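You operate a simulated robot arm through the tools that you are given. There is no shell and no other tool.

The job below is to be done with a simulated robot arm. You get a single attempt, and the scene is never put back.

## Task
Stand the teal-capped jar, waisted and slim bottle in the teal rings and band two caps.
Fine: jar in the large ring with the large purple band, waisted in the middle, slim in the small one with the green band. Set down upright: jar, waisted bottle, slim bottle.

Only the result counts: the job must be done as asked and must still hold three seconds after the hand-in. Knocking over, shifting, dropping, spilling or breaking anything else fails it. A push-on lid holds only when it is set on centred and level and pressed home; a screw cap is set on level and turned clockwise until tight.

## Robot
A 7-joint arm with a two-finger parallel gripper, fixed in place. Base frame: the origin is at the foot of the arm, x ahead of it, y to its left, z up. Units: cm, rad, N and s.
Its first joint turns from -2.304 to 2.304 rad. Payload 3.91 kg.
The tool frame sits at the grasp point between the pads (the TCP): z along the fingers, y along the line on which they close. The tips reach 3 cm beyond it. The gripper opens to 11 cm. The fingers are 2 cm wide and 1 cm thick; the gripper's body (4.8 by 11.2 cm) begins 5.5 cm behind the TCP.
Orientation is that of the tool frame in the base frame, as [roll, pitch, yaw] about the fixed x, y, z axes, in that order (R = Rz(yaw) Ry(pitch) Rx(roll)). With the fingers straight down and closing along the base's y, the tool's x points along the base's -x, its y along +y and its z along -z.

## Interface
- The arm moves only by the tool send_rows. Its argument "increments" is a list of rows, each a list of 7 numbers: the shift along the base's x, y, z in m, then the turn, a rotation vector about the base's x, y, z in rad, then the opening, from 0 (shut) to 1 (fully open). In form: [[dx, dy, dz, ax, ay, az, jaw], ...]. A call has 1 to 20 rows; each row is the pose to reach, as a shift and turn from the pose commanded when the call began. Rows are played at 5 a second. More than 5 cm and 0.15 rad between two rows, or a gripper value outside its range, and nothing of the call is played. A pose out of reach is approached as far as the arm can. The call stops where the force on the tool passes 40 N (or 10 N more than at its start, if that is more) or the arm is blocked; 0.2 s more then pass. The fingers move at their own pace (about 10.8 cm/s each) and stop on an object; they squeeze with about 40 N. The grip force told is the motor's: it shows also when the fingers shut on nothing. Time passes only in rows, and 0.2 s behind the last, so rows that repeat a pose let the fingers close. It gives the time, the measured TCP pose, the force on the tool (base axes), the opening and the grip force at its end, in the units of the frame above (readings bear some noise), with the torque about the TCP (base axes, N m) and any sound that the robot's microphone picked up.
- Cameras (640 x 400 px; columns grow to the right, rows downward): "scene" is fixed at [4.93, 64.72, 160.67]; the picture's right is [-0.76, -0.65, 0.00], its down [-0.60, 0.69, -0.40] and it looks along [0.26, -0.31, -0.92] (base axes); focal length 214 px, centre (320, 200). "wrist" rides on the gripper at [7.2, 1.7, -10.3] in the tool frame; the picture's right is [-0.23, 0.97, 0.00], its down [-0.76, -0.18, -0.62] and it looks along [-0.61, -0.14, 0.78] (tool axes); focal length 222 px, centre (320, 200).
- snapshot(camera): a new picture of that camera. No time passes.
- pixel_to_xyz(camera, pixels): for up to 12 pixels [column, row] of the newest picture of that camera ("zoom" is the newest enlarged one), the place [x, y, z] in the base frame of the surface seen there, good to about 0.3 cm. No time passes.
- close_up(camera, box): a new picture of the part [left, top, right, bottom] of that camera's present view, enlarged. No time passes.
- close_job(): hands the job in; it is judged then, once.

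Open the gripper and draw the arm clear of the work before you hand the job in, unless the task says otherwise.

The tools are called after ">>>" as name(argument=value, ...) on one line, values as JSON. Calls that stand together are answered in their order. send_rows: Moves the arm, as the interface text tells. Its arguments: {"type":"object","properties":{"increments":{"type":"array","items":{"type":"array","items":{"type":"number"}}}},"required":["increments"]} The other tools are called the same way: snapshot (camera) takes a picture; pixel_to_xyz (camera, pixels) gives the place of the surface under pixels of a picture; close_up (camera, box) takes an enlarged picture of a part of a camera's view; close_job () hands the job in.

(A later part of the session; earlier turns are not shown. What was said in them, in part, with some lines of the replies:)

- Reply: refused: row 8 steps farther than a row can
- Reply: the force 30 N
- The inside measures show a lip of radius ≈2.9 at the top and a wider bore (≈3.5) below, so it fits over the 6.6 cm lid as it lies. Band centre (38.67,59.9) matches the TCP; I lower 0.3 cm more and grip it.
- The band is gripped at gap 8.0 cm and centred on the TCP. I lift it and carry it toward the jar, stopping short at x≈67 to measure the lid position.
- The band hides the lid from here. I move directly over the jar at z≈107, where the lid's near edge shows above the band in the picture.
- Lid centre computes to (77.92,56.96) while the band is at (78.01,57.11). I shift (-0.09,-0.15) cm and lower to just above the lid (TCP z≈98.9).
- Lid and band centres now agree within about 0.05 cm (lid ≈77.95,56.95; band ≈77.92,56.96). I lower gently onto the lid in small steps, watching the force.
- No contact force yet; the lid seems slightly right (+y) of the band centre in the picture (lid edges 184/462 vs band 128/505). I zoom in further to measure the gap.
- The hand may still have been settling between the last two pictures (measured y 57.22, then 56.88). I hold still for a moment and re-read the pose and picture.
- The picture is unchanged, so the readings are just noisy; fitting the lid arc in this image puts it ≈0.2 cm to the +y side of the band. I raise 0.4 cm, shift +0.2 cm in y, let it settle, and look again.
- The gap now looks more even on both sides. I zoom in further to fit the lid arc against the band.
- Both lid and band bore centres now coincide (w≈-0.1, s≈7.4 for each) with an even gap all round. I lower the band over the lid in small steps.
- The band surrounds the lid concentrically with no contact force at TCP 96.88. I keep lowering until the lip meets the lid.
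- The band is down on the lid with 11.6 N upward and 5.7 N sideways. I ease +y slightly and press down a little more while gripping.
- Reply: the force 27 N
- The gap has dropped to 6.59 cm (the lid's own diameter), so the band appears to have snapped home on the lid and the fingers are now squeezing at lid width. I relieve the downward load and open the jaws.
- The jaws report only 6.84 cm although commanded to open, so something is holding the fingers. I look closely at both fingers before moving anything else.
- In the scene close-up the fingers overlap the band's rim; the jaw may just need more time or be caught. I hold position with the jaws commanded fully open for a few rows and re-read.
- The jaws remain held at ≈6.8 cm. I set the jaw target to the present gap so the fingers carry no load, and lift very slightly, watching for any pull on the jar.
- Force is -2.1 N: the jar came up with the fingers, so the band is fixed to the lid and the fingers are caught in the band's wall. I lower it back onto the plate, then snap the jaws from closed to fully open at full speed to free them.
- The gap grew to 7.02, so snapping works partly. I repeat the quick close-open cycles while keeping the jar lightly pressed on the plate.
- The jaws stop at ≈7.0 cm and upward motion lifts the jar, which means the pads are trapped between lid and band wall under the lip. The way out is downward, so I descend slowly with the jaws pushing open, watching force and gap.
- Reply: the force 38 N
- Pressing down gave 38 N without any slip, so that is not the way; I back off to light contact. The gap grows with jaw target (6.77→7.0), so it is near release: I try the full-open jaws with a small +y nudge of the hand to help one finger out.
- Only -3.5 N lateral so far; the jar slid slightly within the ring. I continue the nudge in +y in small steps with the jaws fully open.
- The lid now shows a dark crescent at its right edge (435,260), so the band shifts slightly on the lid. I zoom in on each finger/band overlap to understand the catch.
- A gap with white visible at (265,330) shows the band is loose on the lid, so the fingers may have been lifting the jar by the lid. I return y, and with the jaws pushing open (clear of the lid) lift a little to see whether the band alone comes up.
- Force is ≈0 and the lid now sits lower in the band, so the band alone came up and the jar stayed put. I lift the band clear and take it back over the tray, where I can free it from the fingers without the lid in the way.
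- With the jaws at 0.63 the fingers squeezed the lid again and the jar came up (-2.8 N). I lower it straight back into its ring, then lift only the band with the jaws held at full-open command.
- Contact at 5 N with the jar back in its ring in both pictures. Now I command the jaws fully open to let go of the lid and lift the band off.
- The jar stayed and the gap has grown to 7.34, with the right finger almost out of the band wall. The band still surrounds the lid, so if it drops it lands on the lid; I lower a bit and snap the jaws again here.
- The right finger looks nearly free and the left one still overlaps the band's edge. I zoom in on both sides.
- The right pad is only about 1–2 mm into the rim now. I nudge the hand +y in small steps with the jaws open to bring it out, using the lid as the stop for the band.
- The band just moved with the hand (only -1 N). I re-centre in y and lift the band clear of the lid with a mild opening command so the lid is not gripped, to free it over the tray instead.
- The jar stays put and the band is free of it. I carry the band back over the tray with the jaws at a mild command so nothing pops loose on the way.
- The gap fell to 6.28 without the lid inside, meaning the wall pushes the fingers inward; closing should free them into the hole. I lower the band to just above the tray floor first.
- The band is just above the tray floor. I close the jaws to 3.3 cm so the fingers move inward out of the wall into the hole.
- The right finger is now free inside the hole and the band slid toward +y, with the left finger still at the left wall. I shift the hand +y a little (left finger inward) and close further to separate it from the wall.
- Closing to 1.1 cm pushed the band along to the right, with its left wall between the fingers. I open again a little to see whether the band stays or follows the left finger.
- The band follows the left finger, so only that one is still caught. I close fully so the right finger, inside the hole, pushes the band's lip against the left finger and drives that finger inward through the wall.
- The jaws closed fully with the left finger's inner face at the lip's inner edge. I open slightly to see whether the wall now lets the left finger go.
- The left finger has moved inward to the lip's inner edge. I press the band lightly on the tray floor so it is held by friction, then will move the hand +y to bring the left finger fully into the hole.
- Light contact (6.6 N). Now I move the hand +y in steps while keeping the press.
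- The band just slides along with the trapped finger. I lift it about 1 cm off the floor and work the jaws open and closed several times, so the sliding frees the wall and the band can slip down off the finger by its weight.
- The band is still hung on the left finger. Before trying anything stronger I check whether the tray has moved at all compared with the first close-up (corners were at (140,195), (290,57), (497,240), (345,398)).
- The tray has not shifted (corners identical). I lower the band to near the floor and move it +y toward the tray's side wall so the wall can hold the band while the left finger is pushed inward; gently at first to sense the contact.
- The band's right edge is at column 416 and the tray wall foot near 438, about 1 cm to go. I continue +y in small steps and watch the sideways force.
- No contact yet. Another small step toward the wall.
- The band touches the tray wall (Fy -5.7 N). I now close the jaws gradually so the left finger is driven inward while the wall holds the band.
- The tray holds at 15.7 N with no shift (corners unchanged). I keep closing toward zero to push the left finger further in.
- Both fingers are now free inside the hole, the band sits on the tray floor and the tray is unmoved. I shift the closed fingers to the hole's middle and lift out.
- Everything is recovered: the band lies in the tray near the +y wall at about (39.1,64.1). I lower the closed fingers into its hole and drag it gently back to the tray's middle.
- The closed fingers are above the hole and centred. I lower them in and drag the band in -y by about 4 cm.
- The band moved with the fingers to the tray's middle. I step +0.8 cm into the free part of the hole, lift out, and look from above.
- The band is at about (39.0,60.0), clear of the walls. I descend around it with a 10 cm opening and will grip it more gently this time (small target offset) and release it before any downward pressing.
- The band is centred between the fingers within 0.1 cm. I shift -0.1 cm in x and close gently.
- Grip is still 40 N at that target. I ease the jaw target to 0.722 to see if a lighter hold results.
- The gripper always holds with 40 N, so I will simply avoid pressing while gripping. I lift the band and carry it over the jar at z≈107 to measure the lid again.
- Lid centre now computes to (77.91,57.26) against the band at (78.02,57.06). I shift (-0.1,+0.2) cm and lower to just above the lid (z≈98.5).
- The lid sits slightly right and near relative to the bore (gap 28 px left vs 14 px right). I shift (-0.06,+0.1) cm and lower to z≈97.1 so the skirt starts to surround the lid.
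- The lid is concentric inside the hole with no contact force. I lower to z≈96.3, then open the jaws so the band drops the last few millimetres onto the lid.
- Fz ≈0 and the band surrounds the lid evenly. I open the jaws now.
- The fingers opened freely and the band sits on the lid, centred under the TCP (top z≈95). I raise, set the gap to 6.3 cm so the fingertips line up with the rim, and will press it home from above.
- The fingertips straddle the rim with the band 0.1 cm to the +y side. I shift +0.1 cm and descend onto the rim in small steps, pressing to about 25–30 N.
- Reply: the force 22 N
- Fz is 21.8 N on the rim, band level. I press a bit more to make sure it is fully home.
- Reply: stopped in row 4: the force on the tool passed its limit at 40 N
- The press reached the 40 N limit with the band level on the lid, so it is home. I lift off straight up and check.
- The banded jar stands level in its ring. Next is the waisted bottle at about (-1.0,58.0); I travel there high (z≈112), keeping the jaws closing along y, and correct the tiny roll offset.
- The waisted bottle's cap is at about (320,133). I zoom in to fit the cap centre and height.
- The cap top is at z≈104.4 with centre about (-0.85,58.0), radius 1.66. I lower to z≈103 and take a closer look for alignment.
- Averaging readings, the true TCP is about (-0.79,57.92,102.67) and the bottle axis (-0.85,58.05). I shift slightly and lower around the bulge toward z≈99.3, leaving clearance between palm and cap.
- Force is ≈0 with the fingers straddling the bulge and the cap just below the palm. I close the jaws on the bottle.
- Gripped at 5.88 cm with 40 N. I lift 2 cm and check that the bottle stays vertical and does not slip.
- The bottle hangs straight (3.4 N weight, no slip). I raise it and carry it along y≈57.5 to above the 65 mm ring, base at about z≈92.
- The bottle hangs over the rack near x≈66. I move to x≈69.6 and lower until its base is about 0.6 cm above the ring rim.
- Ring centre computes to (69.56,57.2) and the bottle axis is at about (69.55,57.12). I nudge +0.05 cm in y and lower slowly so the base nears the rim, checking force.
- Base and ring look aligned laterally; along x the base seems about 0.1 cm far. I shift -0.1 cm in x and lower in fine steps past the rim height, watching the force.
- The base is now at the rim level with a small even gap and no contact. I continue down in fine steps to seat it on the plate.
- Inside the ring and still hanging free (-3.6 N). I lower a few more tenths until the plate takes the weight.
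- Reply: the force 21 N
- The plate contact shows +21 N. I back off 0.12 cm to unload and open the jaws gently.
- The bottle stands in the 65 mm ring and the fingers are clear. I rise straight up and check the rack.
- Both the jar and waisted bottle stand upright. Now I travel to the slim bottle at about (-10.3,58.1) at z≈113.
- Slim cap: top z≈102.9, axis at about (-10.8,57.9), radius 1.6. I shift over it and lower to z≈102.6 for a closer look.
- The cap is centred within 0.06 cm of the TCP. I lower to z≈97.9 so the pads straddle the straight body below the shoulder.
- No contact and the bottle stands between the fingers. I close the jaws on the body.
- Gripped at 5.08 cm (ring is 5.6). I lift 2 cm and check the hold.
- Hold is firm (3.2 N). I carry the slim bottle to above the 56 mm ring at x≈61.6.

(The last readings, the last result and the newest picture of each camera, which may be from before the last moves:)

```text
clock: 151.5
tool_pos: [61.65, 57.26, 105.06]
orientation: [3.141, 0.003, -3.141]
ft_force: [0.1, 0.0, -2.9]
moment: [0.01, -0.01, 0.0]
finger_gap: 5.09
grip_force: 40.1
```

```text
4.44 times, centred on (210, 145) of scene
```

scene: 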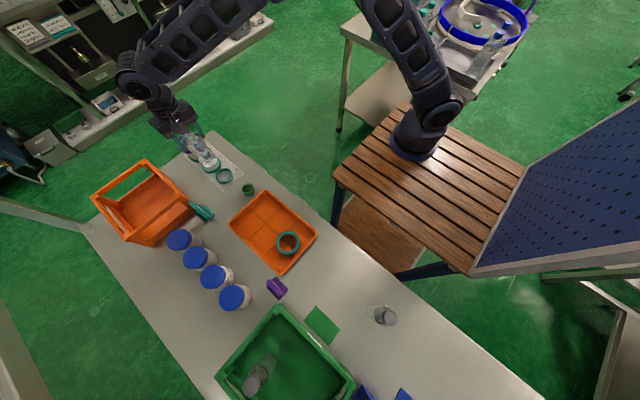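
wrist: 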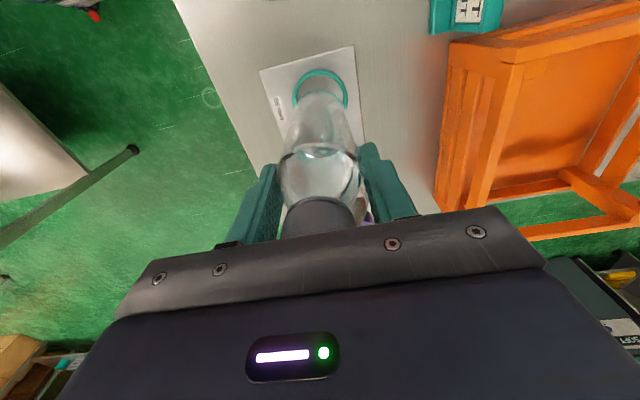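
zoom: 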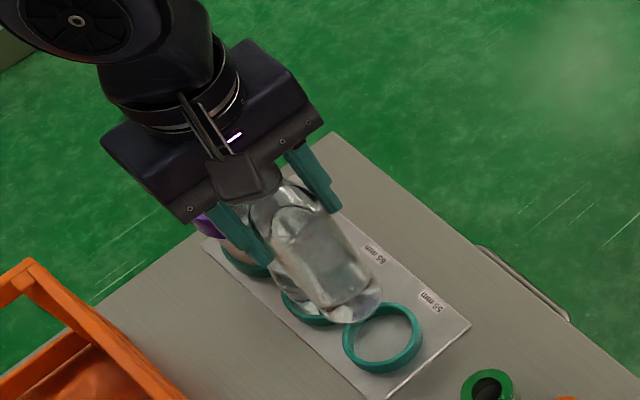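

The bottle hangs over the small ring. I lower until its base is about 0.5 cm above the rim (TCP z≈99.9) and check alignment.

>>> send_rows(increments=[[0, 0, -0.02, 0, 0, 0, 0.35], [0, 0, -0.035, 0, 0, 0, 0.35], [0, 0, -0.045, 0, 0, 0, 0.35], [0, 0, -0.05, 0, 0, 0, 0.35], [0, 0, -0.05, 0, 0, 0, 0.35]])

>>> close_up(camera="wrist", box=[270, 50, 380, 150])

>>> close_up(camera="scene", box=[200, 140, 260, 190])

```text
clock: 152.7
tool_pos: [61.76, 57.17, 99.99]
orientation: [3.141, 0.002, -3.141]
ft_force: [-0.8, 0.8, -3.1]
moment: [-0.02, 0.01, 0.01]
finger_gap: 5.09
grip_force: 39.8
```

```text
4.00 times, centred on (325, 100) of wrist
```

zoom: 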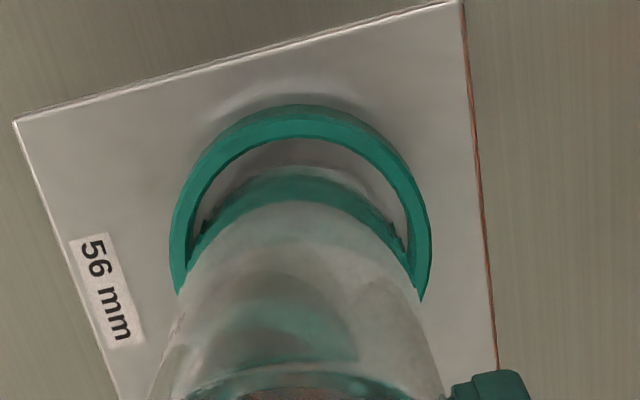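

```text
8.00 times, centred on (230, 165) of scene
```

zoom: 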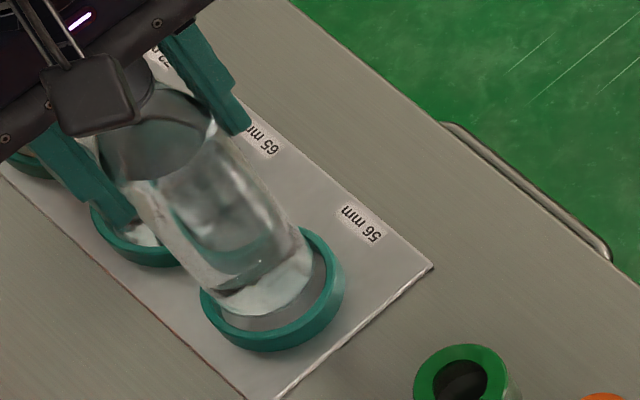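

Ring centre is s≈7.26 and the base s≈7.45, so the bottle is about 0.15 cm too far in +x. I shift -0.15 cm and lower slowly through the rim height.

>>> send_rows(increments=[[-0.0015, 0, 0, 0, 0, 0, 0.35], [-0.0015, 0, -0.003, 0, 0, 0, 0.35], [-0.0015, 0, -0.006, 0, 0, 0, 0.35], [-0.0015, 0, -0.008, 0, 0, 0, 0.35], [-0.0015, 0, -0.008, 0, 0, 0, 0.35]])

>>> close_up(camera="wrist", box=[270, 50, 380, 150])

>>> close_up(camera="scene", box=[200, 140, 260, 190])

```text
clock: 153.9
tool_pos: [61.39, 57.11, 99.18]
orientation: [3.141, 0.002, 3.141]
ft_force: [5.4, 1.7, 2.7]
moment: [0.1, -0.51, -0.01]
finger_gap: 5.08
grip_force: 40.2
```

```text
4.00 times, centred on (325, 100) of wrist
```

zoom: 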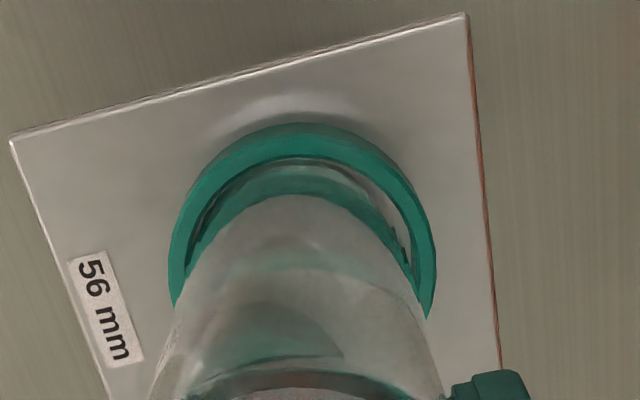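

```text
8.00 times, centred on (230, 165) of scene
```

zoom: 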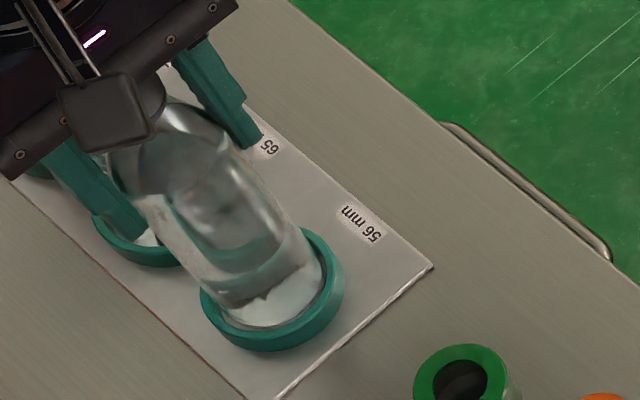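

Fx +5.4 N and Fz +2.7 N show the base touching the ring's near (-x) side. I raise 0.3 cm, shift +0.12 in x and +0.06 in y, and lower again.

>>> send_rows(increments=[[0, 0, 0.004, 0, 0, 0, 0.35], [0.0012, 0.0006, 0.004, 0, 0, 0, 0.35], [0.0012, 0.0006, 0.004, 0, 0, 0, 0.35], [0.0012, 0.0006, 0.001, 0, 0, 0, 0.35], [0.0012, 0.0006, -0.001, 0, 0, 0, 0.35], [0.0012, 0.0006, -0.003, 0, 0, 0, 0.35], [0.0012, 0.0006, -0.003, 0, 0, 0, 0.35]])

>>> close_up(camera="wrist", box=[270, 50, 380, 150])

```text
clock: 155.5
tool_pos: [61.51, 57.16, 98.78]
orientation: [3.14, 0.003, -3.141]
ft_force: [-0.5, -0.3, -2.7]
moment: [0.0, -0.03, 0.05]
finger_gap: 5.06
grip_force: 39.8
```

```text
4.00 times, centred on (325, 100) of wrist
```

zoom: 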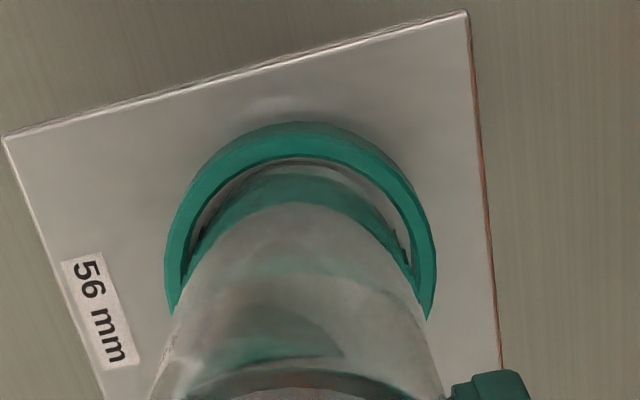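

Contact is gone and the base is inside the ring. I continue down to the plate in fine steps.

>>> send_rows(increments=[[0, 0, -0.002, 0, 0, 0, 0.35], [0, 0, -0.004, 0, 0, 0, 0.35], [0, 0, -0.0055, 0, 0, 0, 0.35], [0, 0, -0.0065, 0, 0, 0, 0.35], [0, 0, -0.0065, 0, 0, 0, 0.35]])

>>> close_up(camera="wrist", box=[270, 50, 380, 150])

```text
clock: 156.7
tool_pos: [61.47, 57.19, 98.35]
orientation: [3.139, 0.004, 3.141]
ft_force: [-4.1, -3.6, 19.9]
moment: [-0.64, 0.74, -0.01]
finger_gap: 5.12
grip_force: 39.2
```

```text
4.00 times, centred on (325, 100) of wrist
```

zoom: 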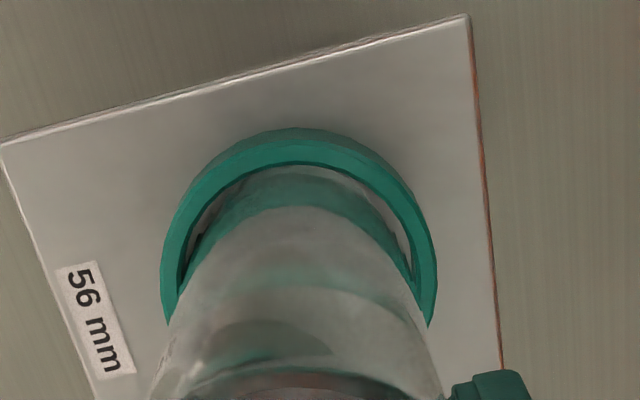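

Seated with +20 N at z≈98.3. I unload by 0.13 cm and open the jaws gently.

>>> send_rows(increments=[[0, 0, 0.001, 0, 0, 0, 0.35], [0, 0, 0.0014, 0, 0, 0, 0.35], [0, 0, 0.0014, 0, 0, 0, 0.45], [0, 0, 0.0014, 0, 0, 0, 0.5], [0, 0, 0.0014, 0, 0, 0, 0.6], [0, 0, 0.0014, 0, 0, 0, 0.75], [0, 0, 0.0014, 0, 0, 0, 0.8]])

>>> snapshot(camera="wrist")

>>> close_up(camera="scene", box=[170, 115, 260, 190])

```text
clock: 158.3
tool_pos: [61.56, 57.27, 98.42]
orientation: [-3.141, 0.003, 3.141]
ft_force: [-0.1, -0.7, 1.0]
moment: [0.01, 0.0, -0.01]
finger_gap: 8.81
grip_force: 0.1
```

```text
taken
```

wrist: 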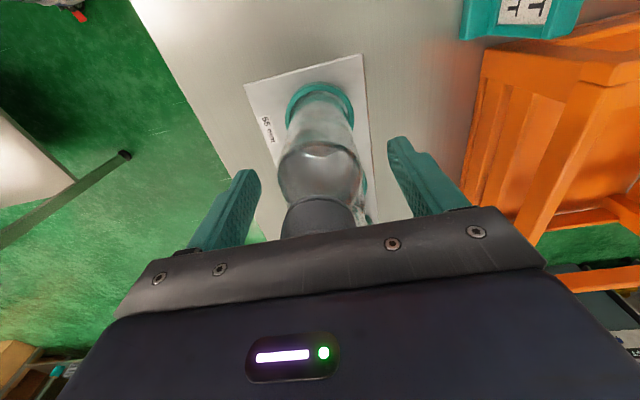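

```text
5.33 times, centred on (215, 152) of scene
```

zoom: 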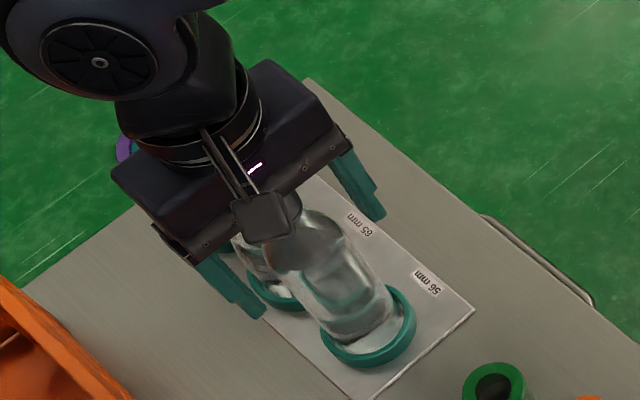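

The slim bottle stands in the 56 mm ring. I rise straight up clear of the cap and then go toward the green band at about (50.7,53.9).

>>> send_rows(increments=[[0, 0, 0.02, 0, 0, 0, 0.9], [0, 0, 0.06, 0, 0, 0, 1], [0, 0, 0.1, 0, 0, 0, 1], [0, 0, 0.135, 0, 0, 0, 1], [-0.04, -0.01, 0.135, 0, 0, 0, 1], [-0.08, -0.02, 0.13, 0, 0, 0, 1], [-0.12, -0.03, 0.1, 0, 0, 0, 1], [-0.125, -0.033, 0.06, 0, 0, 0, 0.8], [-0.125, -0.033, 0.03, 0, 0, 0, 0.7], [-0.125, -0.033, 0.03, 0, 0, 0, 0.7]])

>>> snapshot(camera="wrist")

>>> close_up(camera="scene", box=[160, 110, 270, 200])

```text
refused: row 7 steps farther than a row can; nothing moved
```

```text
taken
```

wrist: 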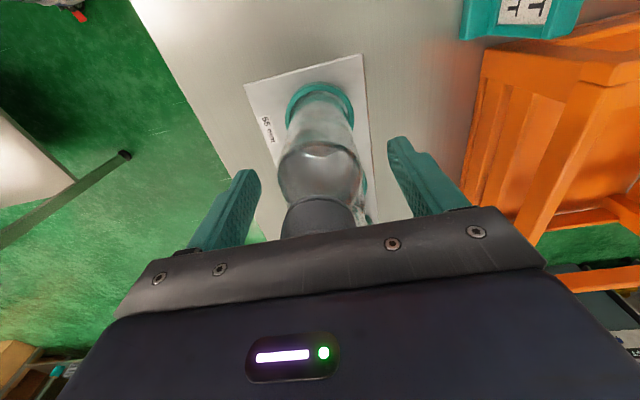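

```text
4.44 times, centred on (215, 155) of scene
```

zoom: 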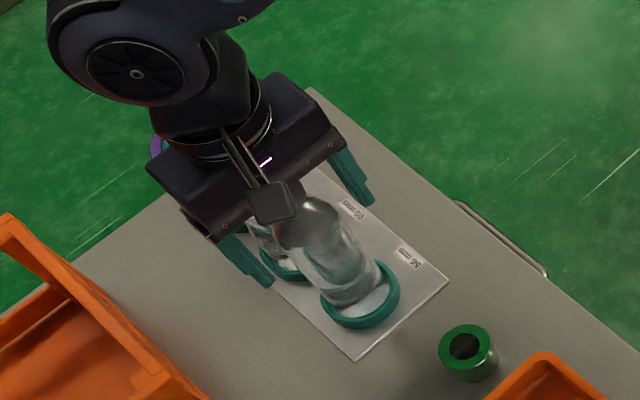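

One row stepped slightly too far; I resend with smaller steps.

>>> send_rows(increments=[[0, 0, 0.02, 0, 0, 0, 0.9], [0, 0, 0.06, 0, 0, 0, 1], [0, 0, 0.1, 0, 0, 0, 1], [0, 0, 0.135, 0, 0, 0, 1], [-0.04, -0.01, 0.135, 0, 0, 0, 1], [-0.08, -0.02, 0.13, 0, 0, 0, 1], [-0.11, -0.027, 0.11, 0, 0, 0, 1], [-0.125, -0.033, 0.075, 0, 0, 0, 0.8], [-0.125, -0.033, 0.035, 0, 0, 0, 0.7], [-0.125, -0.033, 0.03, 0, 0, 0, 0.7], [-0.125, -0.033, 0.03, 0, 0, 0, 0.7]])

>>> snapshot(camera="wrist")

>>> close_up(camera="wrist", box=[270, 70, 390, 170])

>>> close_up(camera="scene", box=[160, 110, 270, 200])

```text
clock: 160.7
tool_pos: [49.04, 53.79, 101.27]
orientation: [3.14, 0.002, -3.141]
ft_force: [0.0, -0.7, -0.5]
moment: [0.01, -0.01, -0.01]
finger_gap: 7.71
grip_force: 0.1
```

```text
taken
```

wrist: 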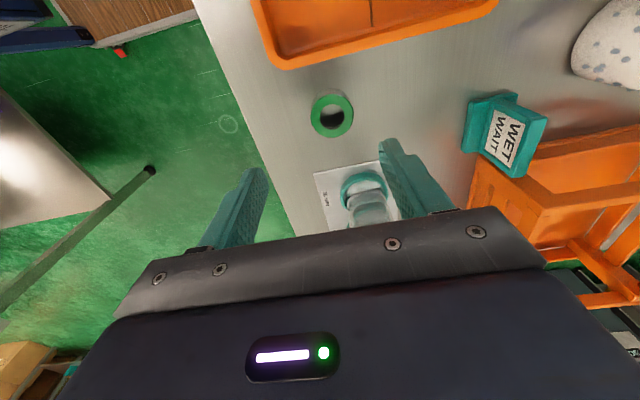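

```text
4.00 times, centred on (330, 120) of wrist
```

zoom: 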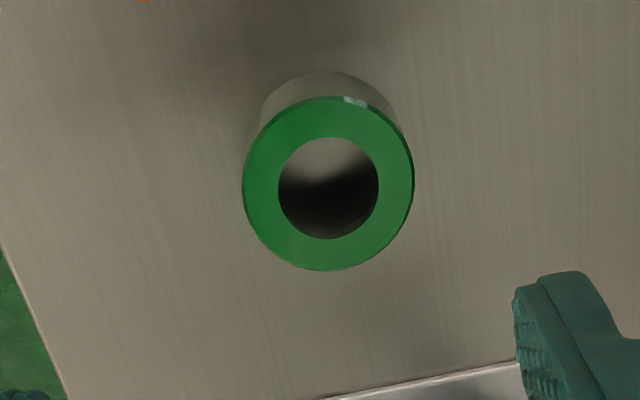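

```text
4.44 times, centred on (215, 155) of scene
```

zoom: 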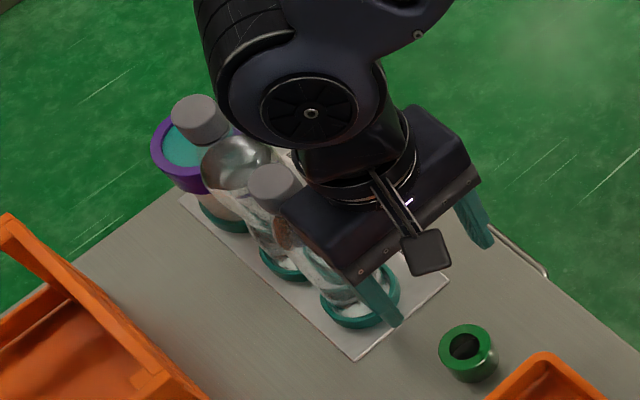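

The green band is at about (49.6,55.0), outer radius 2.2, hole 1.29, top z≈88.4. I lower over it with a 7.7 cm opening.

>>> send_rows(increments=[[0.003, 0.006, -0.03, 0, 0, 0, 0.7], [0.0055, 0.0115, -0.06, 0, 0, 0, 0.7], [0.0055, 0.0115, -0.09, 0, 0, 0, 0.7], [0.0055, 0.0115, -0.11, 0, 0, 0, 0.7], [0.0055, 0.0115, -0.1155, 0, 0, 0, 0.7], [0.0055, 0.0115, -0.1155, 0, 0, 0, 0.7]])

>>> snapshot(camera="wrist")

>>> close_up(camera="wrist", box=[240, 100, 400, 230])

```text
clock: 162.1
tool_pos: [49.56, 55.04, 89.87]
orientation: [3.141, 0.0, 3.141]
ft_force: [0.4, 0.6, 0.3]
moment: [0.03, 0.03, 0.01]
finger_gap: 7.7
grip_force: 0.0
```

```text
taken
```

wrist: 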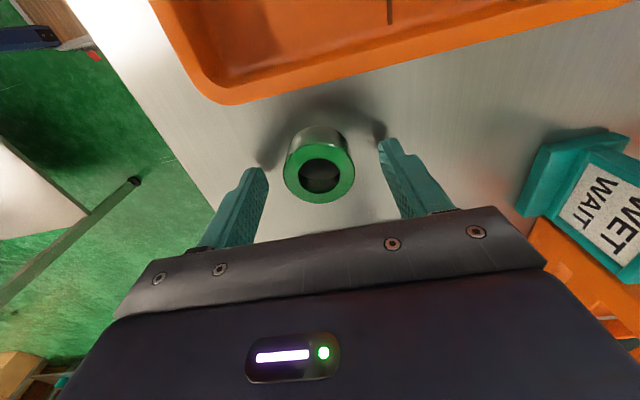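

```text
3.08 times, centred on (320, 165) of wrist
```

zoom: 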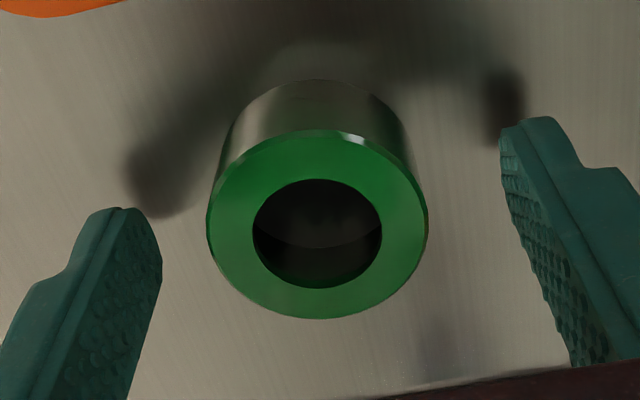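

The green band is centred under the TCP (within 0.06 cm). I lower 0.2 cm more and close on it.

>>> send_rows(increments=[[0.0003, 0, -0.002, 0, 0, 0, 0.7], [0.0003, 0, -0.002, 0, 0, 0, 0.55], [0.0003, 0, -0.002, 0, 0, 0, 0.42], [0.0003, 0, -0.002, 0, 0, 0, 0.34], [0.0003, 0, -0.002, 0, 0, 0, 0.34]])

>>> close_up(camera="wrist", box=[240, 100, 400, 230])

```text
clock: 163.3
tool_pos: [49.5, 54.92, 89.76]
orientation: [-3.141, 0.001, 3.141]
ft_force: [-0.2, 0.0, 0.2]
moment: [0.01, 0.02, -0.04]
finger_gap: 4.09
grip_force: 40.7
```

```text
3.08 times, centred on (320, 165) of wrist
```

zoom: 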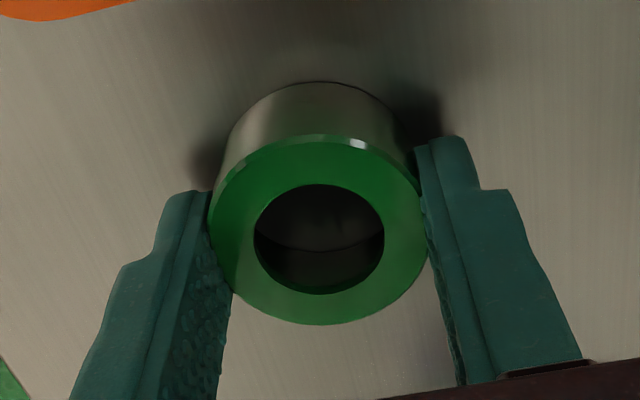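

Gripped at gap 4.09 with 40 N. I lift it straight up and check that it comes cleanly.

>>> send_rows(increments=[[0, 0, 0.01, 0, 0, 0, 0.34], [0, 0, 0.04, 0, 0, 0, 0.34], [0, 0, 0.08, 0, 0, 0, 0.34], [0, 0, 0.12, 0, 0, 0, 0.34], [0, 0, 0.16, 0, 0, 0, 0.34], [0, 0, 0.2, 0, 0, 0, 0.34], [0, 0, 0.225, 0, 0, 0, 0.34], [0, 0, 0.225, 0, 0, 0, 0.34]])

>>> snapshot(camera="wrist")

>>> close_up(camera="wrist", box=[240, 100, 400, 230])

```text
clock: 165.1
tool_pos: [49.43, 55.05, 112.03]
orientation: [-3.141, 0.002, -3.142]
ft_force: [0.6, 0.2, 0.5]
moment: [-0.01, 0.0, 0.0]
finger_gap: 4.08
grip_force: 40.2
```

```text
taken
```

wrist: 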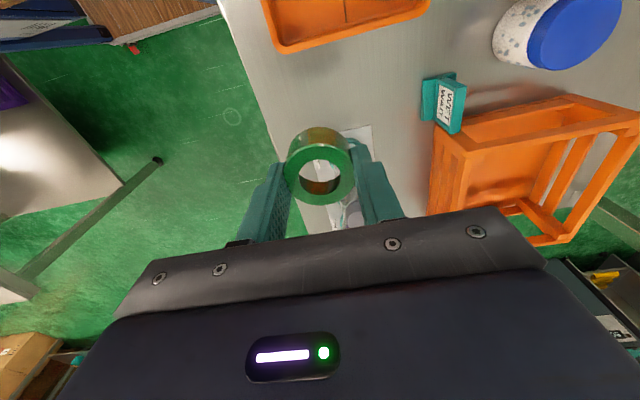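

```text
3.08 times, centred on (320, 165) of wrist
```

zoom: 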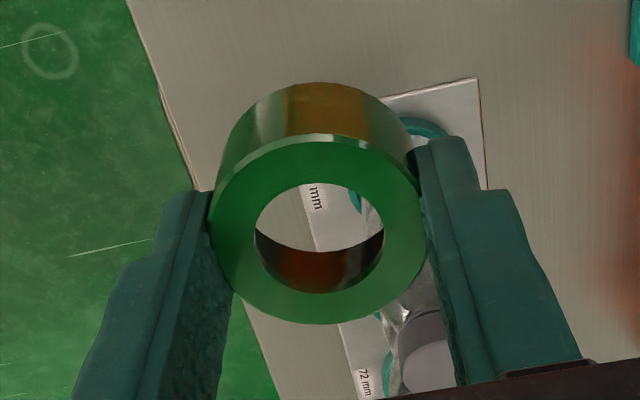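

The green band is held level; its bore shows ≈1.75 cm radius at the bottom, larger than the cap (≈1.62). I move it over the slim bottle's cap at about (61.55,57.15), staying high.

>>> send_rows(increments=[[0.03, 0.005, 0, 0, 0, 0, 0.34], [0.06, 0.011, 0, 0, 0, 0, 0.34], [0.09, 0.016, 0, 0, 0, 0, 0.34], [0.11, 0.02, 0, 0, 0, 0, 0.34], [0.1192, 0.0215, 0, 0, 0, 0, 0.34], [0.1192, 0.0215, 0, 0, 0, 0, 0.34], [0.1192, 0.0215, 0, 0, 0, 0, 0.34]])

>>> snapshot(camera="wrist")

>>> close_up(camera="wrist", box=[260, 80, 380, 210])

>>> pixel_to_xyz(camera="wrist", pixels=[[318, 120], [322, 125], [312, 125], [318, 128]])

```text
clock: 166.7
tool_pos: [61.54, 57.27, 112.23]
orientation: [3.142, 0.002, 3.141]
ft_force: [-0.5, -0.8, 0.1]
moment: [0.01, 0.02, 0.01]
finger_gap: 4.11
grip_force: 39.9
```

```text
taken
```

wrist: 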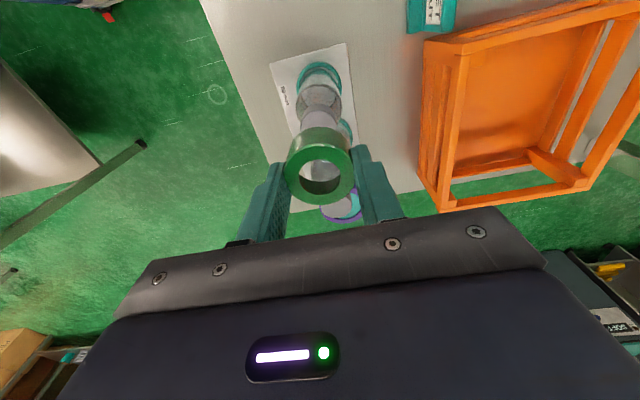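

```text
3.08 times, centred on (320, 145) of wrist
```

zoom: 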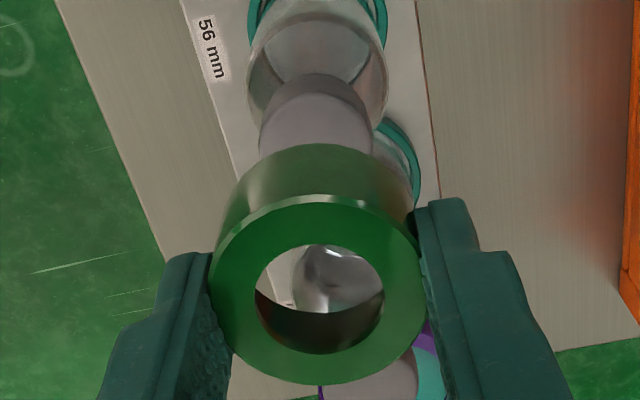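

```text
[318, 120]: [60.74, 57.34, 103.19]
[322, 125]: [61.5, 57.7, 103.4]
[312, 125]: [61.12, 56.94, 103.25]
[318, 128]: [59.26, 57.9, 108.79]
```

Cap centre (61.53,57.05), band (61.6,57.11). I shift (-0.07,-0.06) cm and lower to z≈107.0, just above the cap.

>>> send_rows(increments=[[-0.0007, -0.0006, -0.02, 0, 0, 0, 0.34], [-0.0007, -0.0006, -0.04, 0, 0, 0, 0.34], [-0.0007, -0.0006, -0.047, 0, 0, 0, 0.34], [-0.0007, -0.0006, -0.05, 0, 0, 0, 0.34], [-0.0007, -0.0006, -0.05, 0, 0, 0, 0.34], [-0.0007, -0.0006, -0.05, 0, 0, 0, 0.34]])

>>> close_up(camera="wrist", box=[275, 115, 365, 215])

>>> close_up(camera="scene", box=[190, 110, 250, 170])

```text
clock: 168.1
tool_pos: [61.4, 57.22, 107.04]
orientation: [-3.141, 0.001, 3.141]
ft_force: [0.5, -0.3, -0.5]
moment: [0.03, -0.02, -0.02]
finger_gap: 4.12
grip_force: 40.0
```

```text
4.00 times, centred on (320, 165) of wrist
```

zoom: 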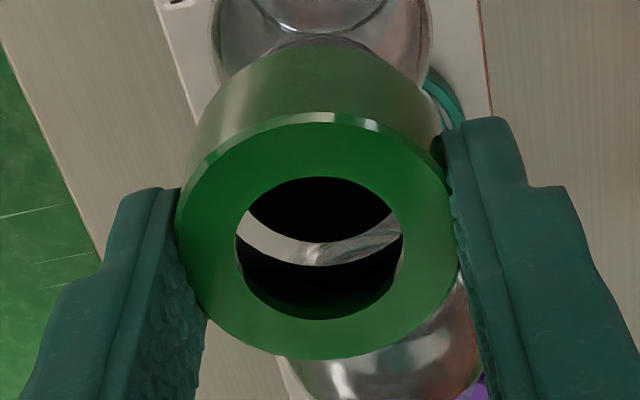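

```text
6.67 times, centred on (220, 140) of scene
```

zoom: 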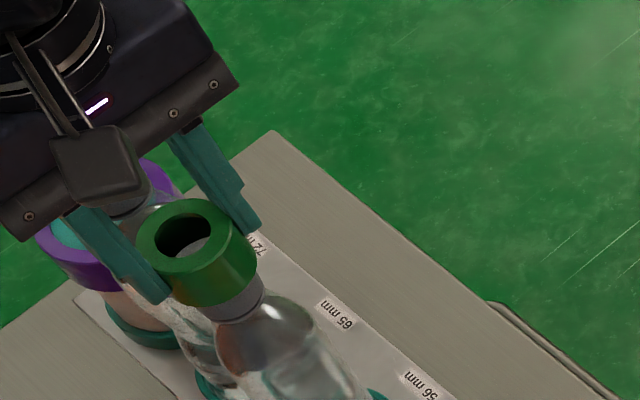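

Through the hole the cap's far edge (Y≈243) and bore edge (Y≈266) are laterally aligned, with the band about 0.1 cm too far in +x. I shift -0.08 cm and lower over the cap in small steps.

>>> send_rows(increments=[[-0.0008, 0, 0, 0, 0, 0, 0.34], [-0.0008, 0, -0.003, 0, 0, 0, 0.34], [-0.0008, 0, -0.006, 0, 0, 0, 0.34], [-0.0008, 0, -0.009, 0, 0, 0, 0.34], [-0.0008, 0, -0.009, 0, 0, 0, 0.34]])

>>> close_up(camera="wrist", box=[275, 115, 365, 215])

>>> close_up(camera="scene", box=[190, 110, 250, 170])

```text
clock: 169.3
tool_pos: [61.24, 57.23, 106.21]
orientation: [3.141, 0.003, 3.141]
ft_force: [0.8, 0.4, 0.0]
moment: [0.01, 0.0, -0.01]
finger_gap: 4.11
grip_force: 39.9
```

```text
4.00 times, centred on (320, 165) of wrist
```

zoom: 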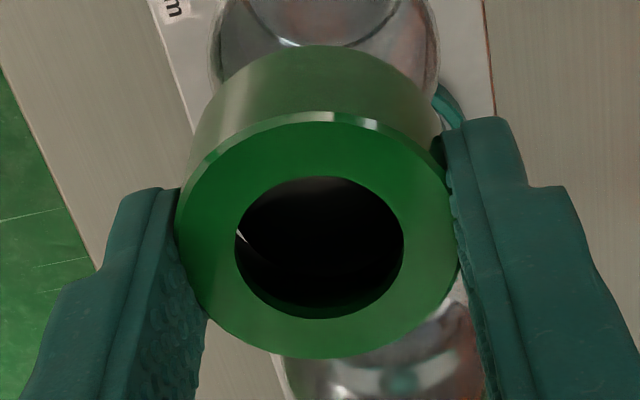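

```text
6.67 times, centred on (220, 140) of scene
```

zoom: 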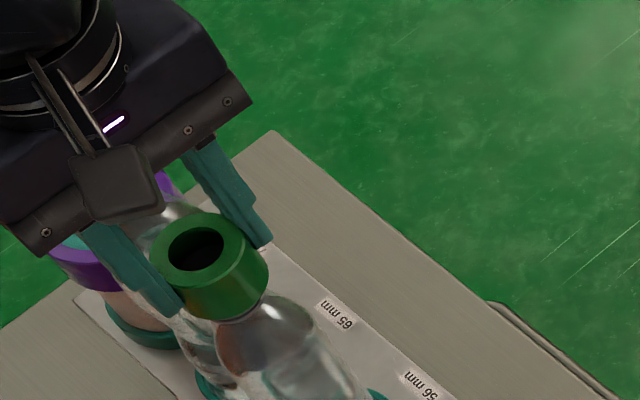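

The band is around the cap's upper part with no force; a sliver of light on the left suggests a +0.04 cm y shift. I apply it and lower to z≈105.1.

>>> send_rows(increments=[[0, 0.0004, -0.002, 0, 0, 0, 0.34], [0, 0.0004, -0.005, 0, 0, 0, 0.34], [0, 0.0004, -0.008, 0, 0, 0, 0.34], [0, 0.0004, -0.01, 0, 0, 0, 0.34], [0, 0.0004, -0.01, 0, 0, 0, 0.34]])

>>> close_up(camera="wrist", box=[275, 115, 365, 215])

>>> close_up(camera="scene", box=[190, 110, 250, 170])

```text
clock: 170.5
tool_pos: [61.3, 57.12, 105.22]
orientation: [-3.142, 0.002, -3.141]
ft_force: [0.3, 0.8, -0.2]
moment: [0.02, -0.03, 0.02]
finger_gap: 4.09
grip_force: 40.1
```

```text
4.00 times, centred on (320, 165) of wrist
```

zoom: 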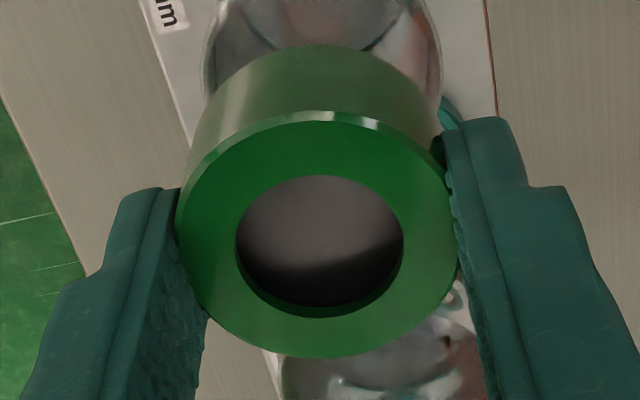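

```text
6.67 times, centred on (220, 140) of scene
```

zoom: 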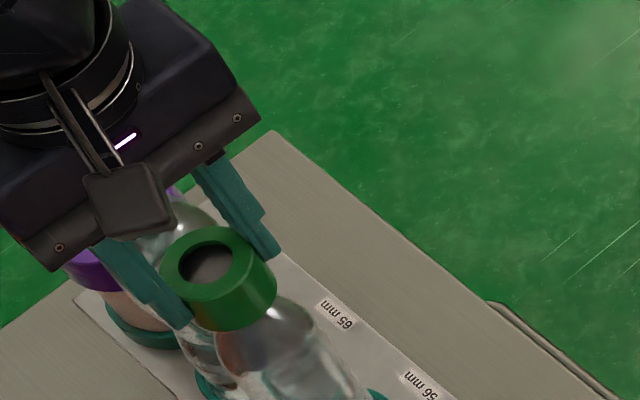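

The cap is close under the lip with no contact force. I lower another 0.2 cm and then open the jaws.

>>> send_rows(increments=[[0, 0, -0.001, 0, 0, 0, 0.34], [0, 0, -0.002, 0, 0, 0, 0.34], [0, 0, -0.002, 0, 0, 0, 0.34]])

```text
clock: 171.3
tool_pos: [61.38, 57.18, 105.02]
orientation: [-3.142, 0.002, 3.141]
ft_force: [-0.4, 0.8, 0.6]
moment: [-0.01, 0.01, -0.01]
finger_gap: 4.08
grip_force: 40.2
```

Force still ≈0. I open the jaws to release the band onto the cap.

>>> send_rows(increments=[[0, 0, 0, 0, 0, 0, 0.42], [0, 0, 0, 0, 0, 0, 0.5], [0, 0, 0, 0, 0, 0, 0.6], [0, 0, 0, 0, 0, 0, 0.6]])

>>> close_up(camera="wrist", box=[255, 105, 385, 225])

>>> close_up(camera="scene", box=[190, 110, 250, 170])

```text
clock: 172.3
tool_pos: [61.35, 57.11, 105.05]
orientation: [3.141, 0.002, 3.141]
ft_force: [0.3, -0.6, 0.5]
moment: [-0.01, 0.0, 0.01]
finger_gap: 6.58
grip_force: 0.1
```

```text
3.33 times, centred on (320, 165) of wrist
```

zoom: 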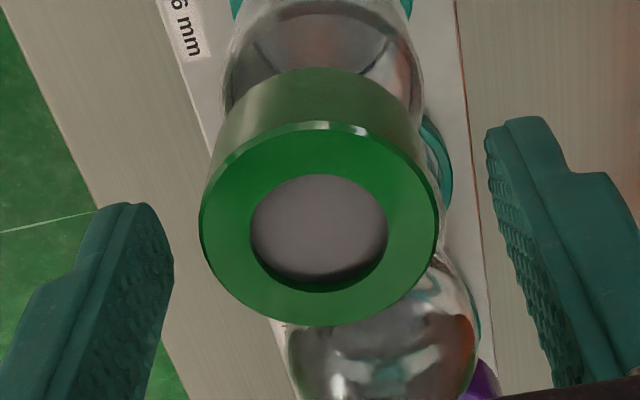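

```text
6.67 times, centred on (220, 140) of scene
```

zoom: 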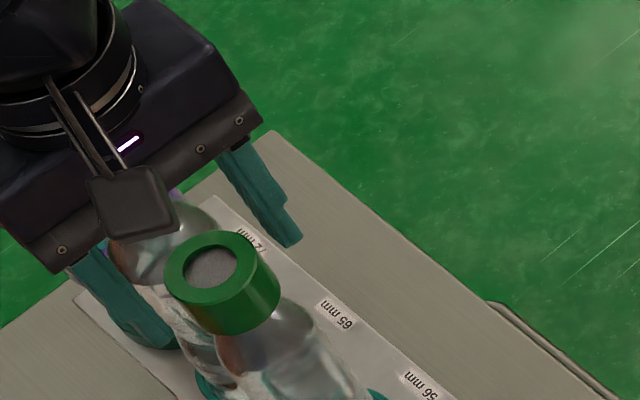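

The band sits level on the cap (top ≈103.5). I raise, narrow the jaws to 3 cm so the fingertips match the rim, and press it home from above.

>>> send_rows(increments=[[0, 0, 0.01, 0, 0, 0, 0.6], [0, 0, 0.03, 0, 0, 0, 0.6], [0, 0, 0.03, 0, 0, 0, 0.4], [0, 0, 0.03, 0, 0, 0, 0.27], [0, 0, 0.03, 0, 0, 0, 0.27]])

>>> close_up(camera="wrist", box=[255, 95, 385, 215])

```text
clock: 173.5
tool_pos: [61.38, 57.41, 108.05]
orientation: [-3.141, 0.003, -3.141]
ft_force: [-0.2, -0.3, -0.2]
moment: [0.01, 0.02, 0.0]
finger_gap: 2.96
grip_force: 0.1
```

```text
3.33 times, centred on (320, 155) of wrist
```

zoom: 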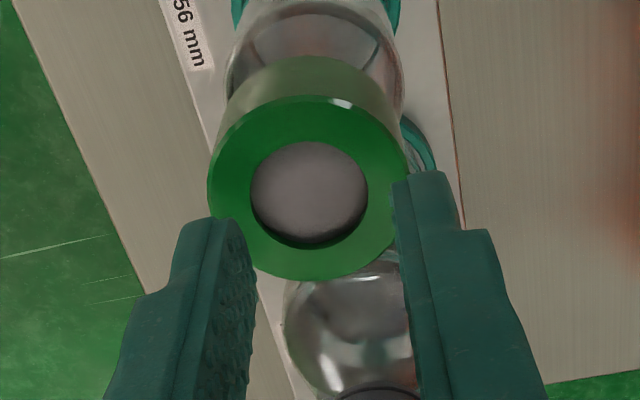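

From this height the band appears 0.22 cm toward -y and 0.1 toward +x of the fingers. I correct that and descend gently onto the rim.

>>> send_rows(increments=[[0.0008, -0.002, 0, 0, 0, 0, 0.27], [0.0008, -0.002, -0.005, 0, 0, 0, 0.27], [0.0008, -0.002, -0.009, 0, 0, 0, 0.27], [0.0008, -0.002, -0.009, 0, 0, 0, 0.27]])

>>> close_up(camera="wrist", box=[255, 95, 385, 215])

```text
clock: 174.5
tool_pos: [61.37, 57.03, 107.07]
orientation: [3.142, 0.0, -3.142]
ft_force: [-0.2, -0.6, -0.1]
moment: [0.0, -0.01, 0.01]
finger_gap: 2.97
grip_force: 0.0
```

```text
3.33 times, centred on (320, 155) of wrist
```

zoom: 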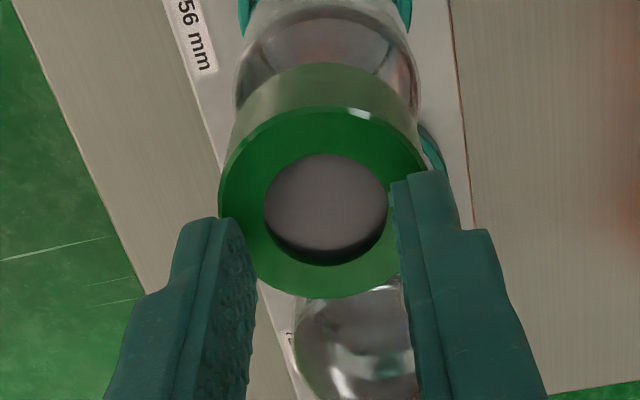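

Now the band is centred under the fingertips. I lower onto the rim and press in small steps.

>>> send_rows(increments=[[0, 0, -0.003, 0, 0, 0, 0.27], [0, 0, -0.005, 0, 0, 0, 0.27], [0, 0, -0.006, 0, 0, 0, 0.27], [0, 0, -0.006, 0, 0, 0, 0.27]])

>>> close_up(camera="wrist", box=[255, 95, 385, 215])

```text
clock: 175.5
tool_pos: [61.37, 56.97, 106.53]
orientation: [3.14, 0.001, 3.14]
ft_force: [-0.3, 1.1, 9.9]
moment: [0.02, 0.02, -0.01]
finger_gap: 2.96
grip_force: 0.0
```

```text
3.33 times, centred on (320, 155) of wrist
```

zoom: 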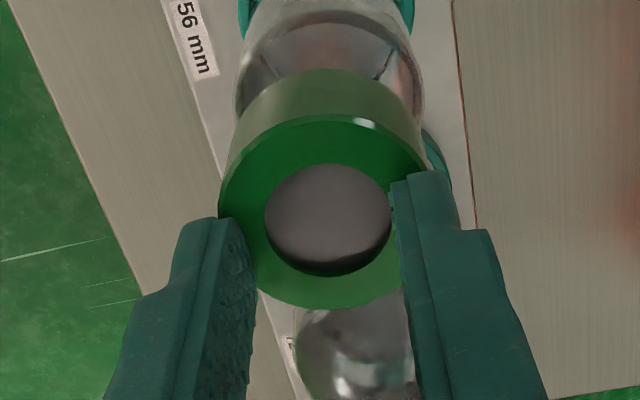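

Contact at 9.9 N with tiny moments, so the press is central. I press further in 0.05 cm steps.

>>> send_rows(increments=[[0, 0, -0.0005, 0, 0, 0, 0.27], [0, 0, -0.001, 0, 0, 0, 0.27], [0, 0, -0.0015, 0, 0, 0, 0.27], [0, 0, -0.0015, 0, 0, 0, 0.27]])

>>> close_up(camera="wrist", box=[255, 95, 385, 215])

>>> close_up(camera="scene", box=[180, 110, 250, 180])

```text
clock: 176.5
tool_pos: [61.45, 56.84, 106.53]
orientation: [3.138, 0.002, -3.141]
ft_force: [1.5, -0.4, 33.6]
moment: [-0.1, -0.07, 0.01]
finger_gap: 2.97
grip_force: 0.0
```

```text
3.33 times, centred on (320, 155) of wrist
```

zoom: 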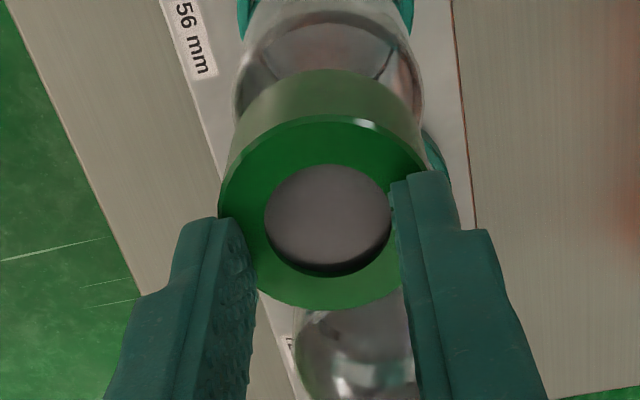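

```text
5.71 times, centred on (215, 145) of scene
```

zoom: 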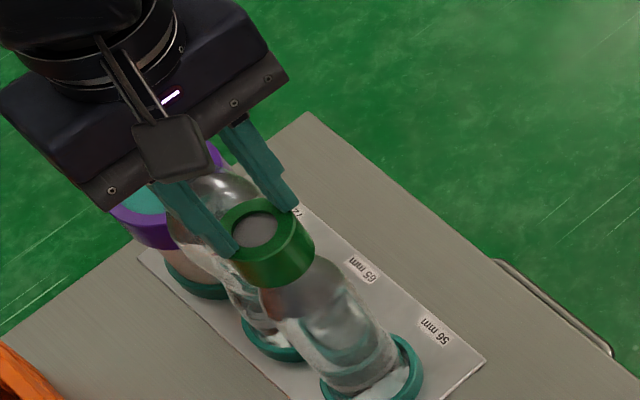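

33.6 N with no further travel: the band is home on the cap. I lift off straight up and inspect everything.

>>> send_rows(increments=[[0, 0, 0.002, 0, 0, 0, 0.27], [0, 0, 0.02, 0, 0, 0, 0.27], [0, 0, 0.06, 0, 0, 0, 0.27], [-0.03, 0, 0.09, 0, 0, 0, 0.5], [-0.07, 0, 0.1, 0, 0, 0, 0.8], [-0.11, 0, 0.1, 0, 0, 0, 1], [-0.11, 0, 0.1, 0, 0, 0, 1]])

>>> snapshot(camera="wrist")

>>> close_up(camera="scene", box=[160, 100, 260, 190])

```text
clock: 178.1
tool_pos: [50.28, 56.7, 116.29]
orientation: [3.139, 0.002, -3.141]
ft_force: [-0.2, 0.3, -0.1]
moment: [0.0, 0.04, -0.02]
finger_gap: 11.0
grip_force: 0.0
```

```text
taken
```

wrist: 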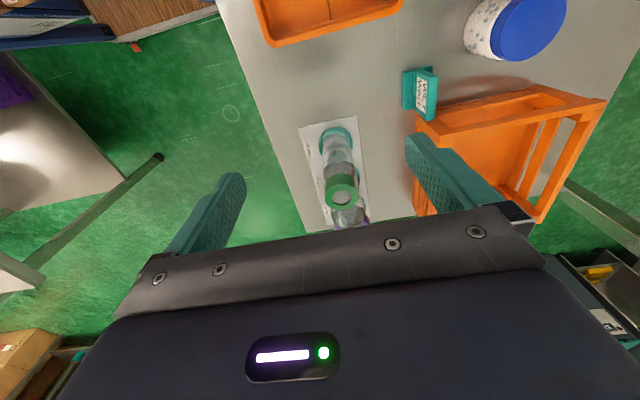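

```text
4.44 times, centred on (210, 145) of scene
```

zoom: 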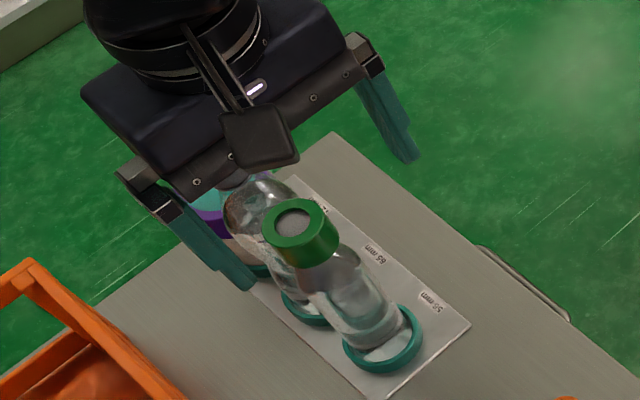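

The green band stays on. I draw the arm back away from the work to see everything without occlusion.

>>> send_rows(increments=[[-0.03, -0.02, 0.01, 0, 0, 0, 1], [-0.05, -0.06, 0.02, 0, 0, 0, 1], [-0.05, -0.1, 0.03, 0, 0, 0, 1], [-0.05, -0.14, 0.03, 0, 0, 0, 1], [-0.04, -0.18, 0.03, 0, 0, 0, 1], [-0.02, -0.2, 0.03, 0, 0, 0, 1], [0.0, -0.21, 0.03, 0, 0, 0, 1], [0.03, -0.22, 0.03, 0, 0, 0, 1], [0.06, -0.23, 0.03, 0, 0, 0, 1], [0.06, -0.23, 0.03, 0, 0, 0, 1]])

>>> snapshot(camera="scene")

>>> close_up(camera="scene", box=[160, 110, 260, 190])

>>> snapshot(camera="wrist")

```text
clock: 180.3
tool_pos: [56.64, 33.97, 119.37]
orientation: [3.141, 0.003, 3.141]
ft_force: [0.2, -0.2, -0.1]
moment: [0.01, 0.01, 0.0]
finger_gap: 11.01
grip_force: 0.1
```

```text
taken
```

scene: 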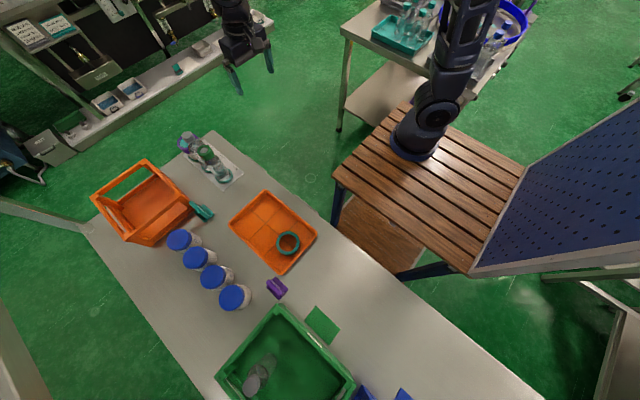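

```text
5.00 times, centred on (210, 150) of scene
```

zoom: 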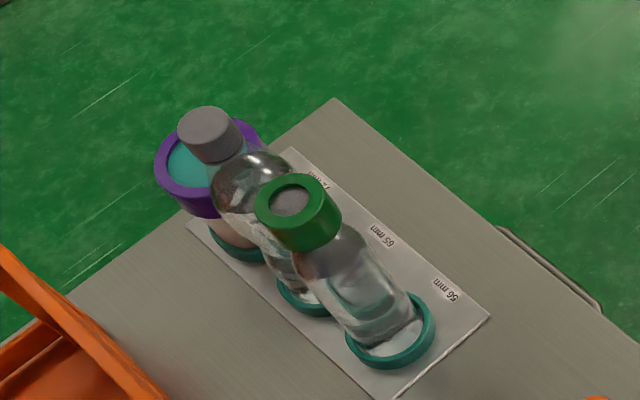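

```text
taken
```

wrist: 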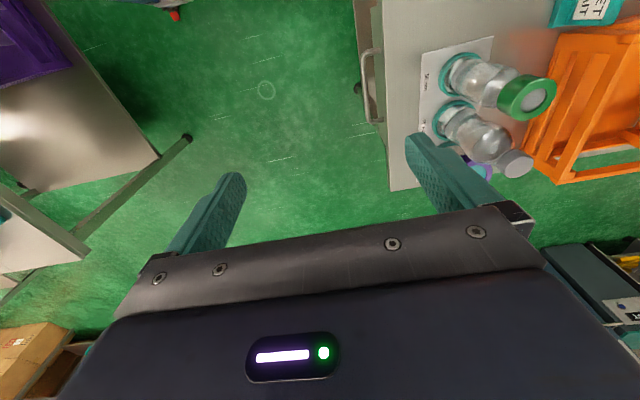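

All three stand in the rack. I zoom in with the wrist camera for a side check of uprightness and band seating.

>>> close_up(camera="wrist", box=[400, 30, 570, 190])

>>> close_up(camera="scene", box=[175, 120, 225, 160])

```text
2.50 times, centred on (485, 110) of wrist
```

zoom: 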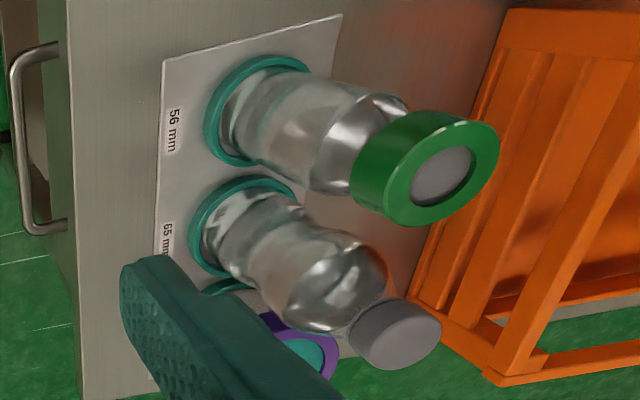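

```text
10.00 times, centred on (200, 140) of scene
```

zoom: 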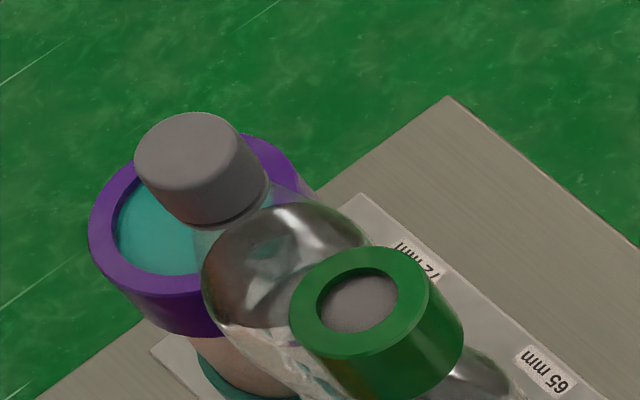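

Both bands look level. I measure heights of the purple rim against the lid, and the green rim against the cap, to confirm they are seated.

>>> pixel_to_xyz(camera="zoom", pixels=[[102, 230], [115, 270], [150, 290], [270, 160], [140, 230], [160, 240], [150, 210], [345, 260], [310, 300], [400, 300], [360, 305], [350, 345]])

```text
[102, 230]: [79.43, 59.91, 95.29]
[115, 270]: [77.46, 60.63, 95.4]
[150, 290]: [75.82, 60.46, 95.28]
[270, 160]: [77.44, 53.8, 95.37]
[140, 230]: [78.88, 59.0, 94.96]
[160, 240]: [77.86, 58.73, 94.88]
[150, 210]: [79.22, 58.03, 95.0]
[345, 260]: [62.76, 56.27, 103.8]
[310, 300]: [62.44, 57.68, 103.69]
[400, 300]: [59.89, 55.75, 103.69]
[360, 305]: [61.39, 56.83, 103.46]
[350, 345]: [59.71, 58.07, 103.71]
```

The purple rim is level (95.3–95.4) just above the lid (≈94.95), and the green rim is level (≈103.7) just above the cap (≈103.4), so both are seated. The gripper is open and the arm is drawn clear, so I hand the job in.

>>> close_job()

```text
The job is handed in.
```

The job is done and handed in; I have not seen the judge's result.

- **Jar:** it stands upright in the 72 mm ring with the large purple band pressed on its lid. The band is level, with its rim about 0.4 cm above the lid.
- **Waisted bottle:** it stands upright in the 65 mm ring.
- **Slim bottle:** it stands upright in the 56 mm ring with the green band pressed on its cap. That band is level, with its rim about 0.3 cm above the cap.

**Purple band mishap:** on the first try the gripper's fingers jammed in the purple band's wall. The jar came up out of its ring once or twice and I lowered it back in. I took the band back to the tray and freed it by pushing it against the tray's wall. I then put it on again by releasing it over the lid and pressing from above. In the close-ups, the tray's corners were where they started, including after the push against its wall.

The jar was set down first, then the waisted bottle, then the slim one. I saw nothing else knocked over, dropped or moved. At hand-in the gripper was open and the arm was clear of the work.
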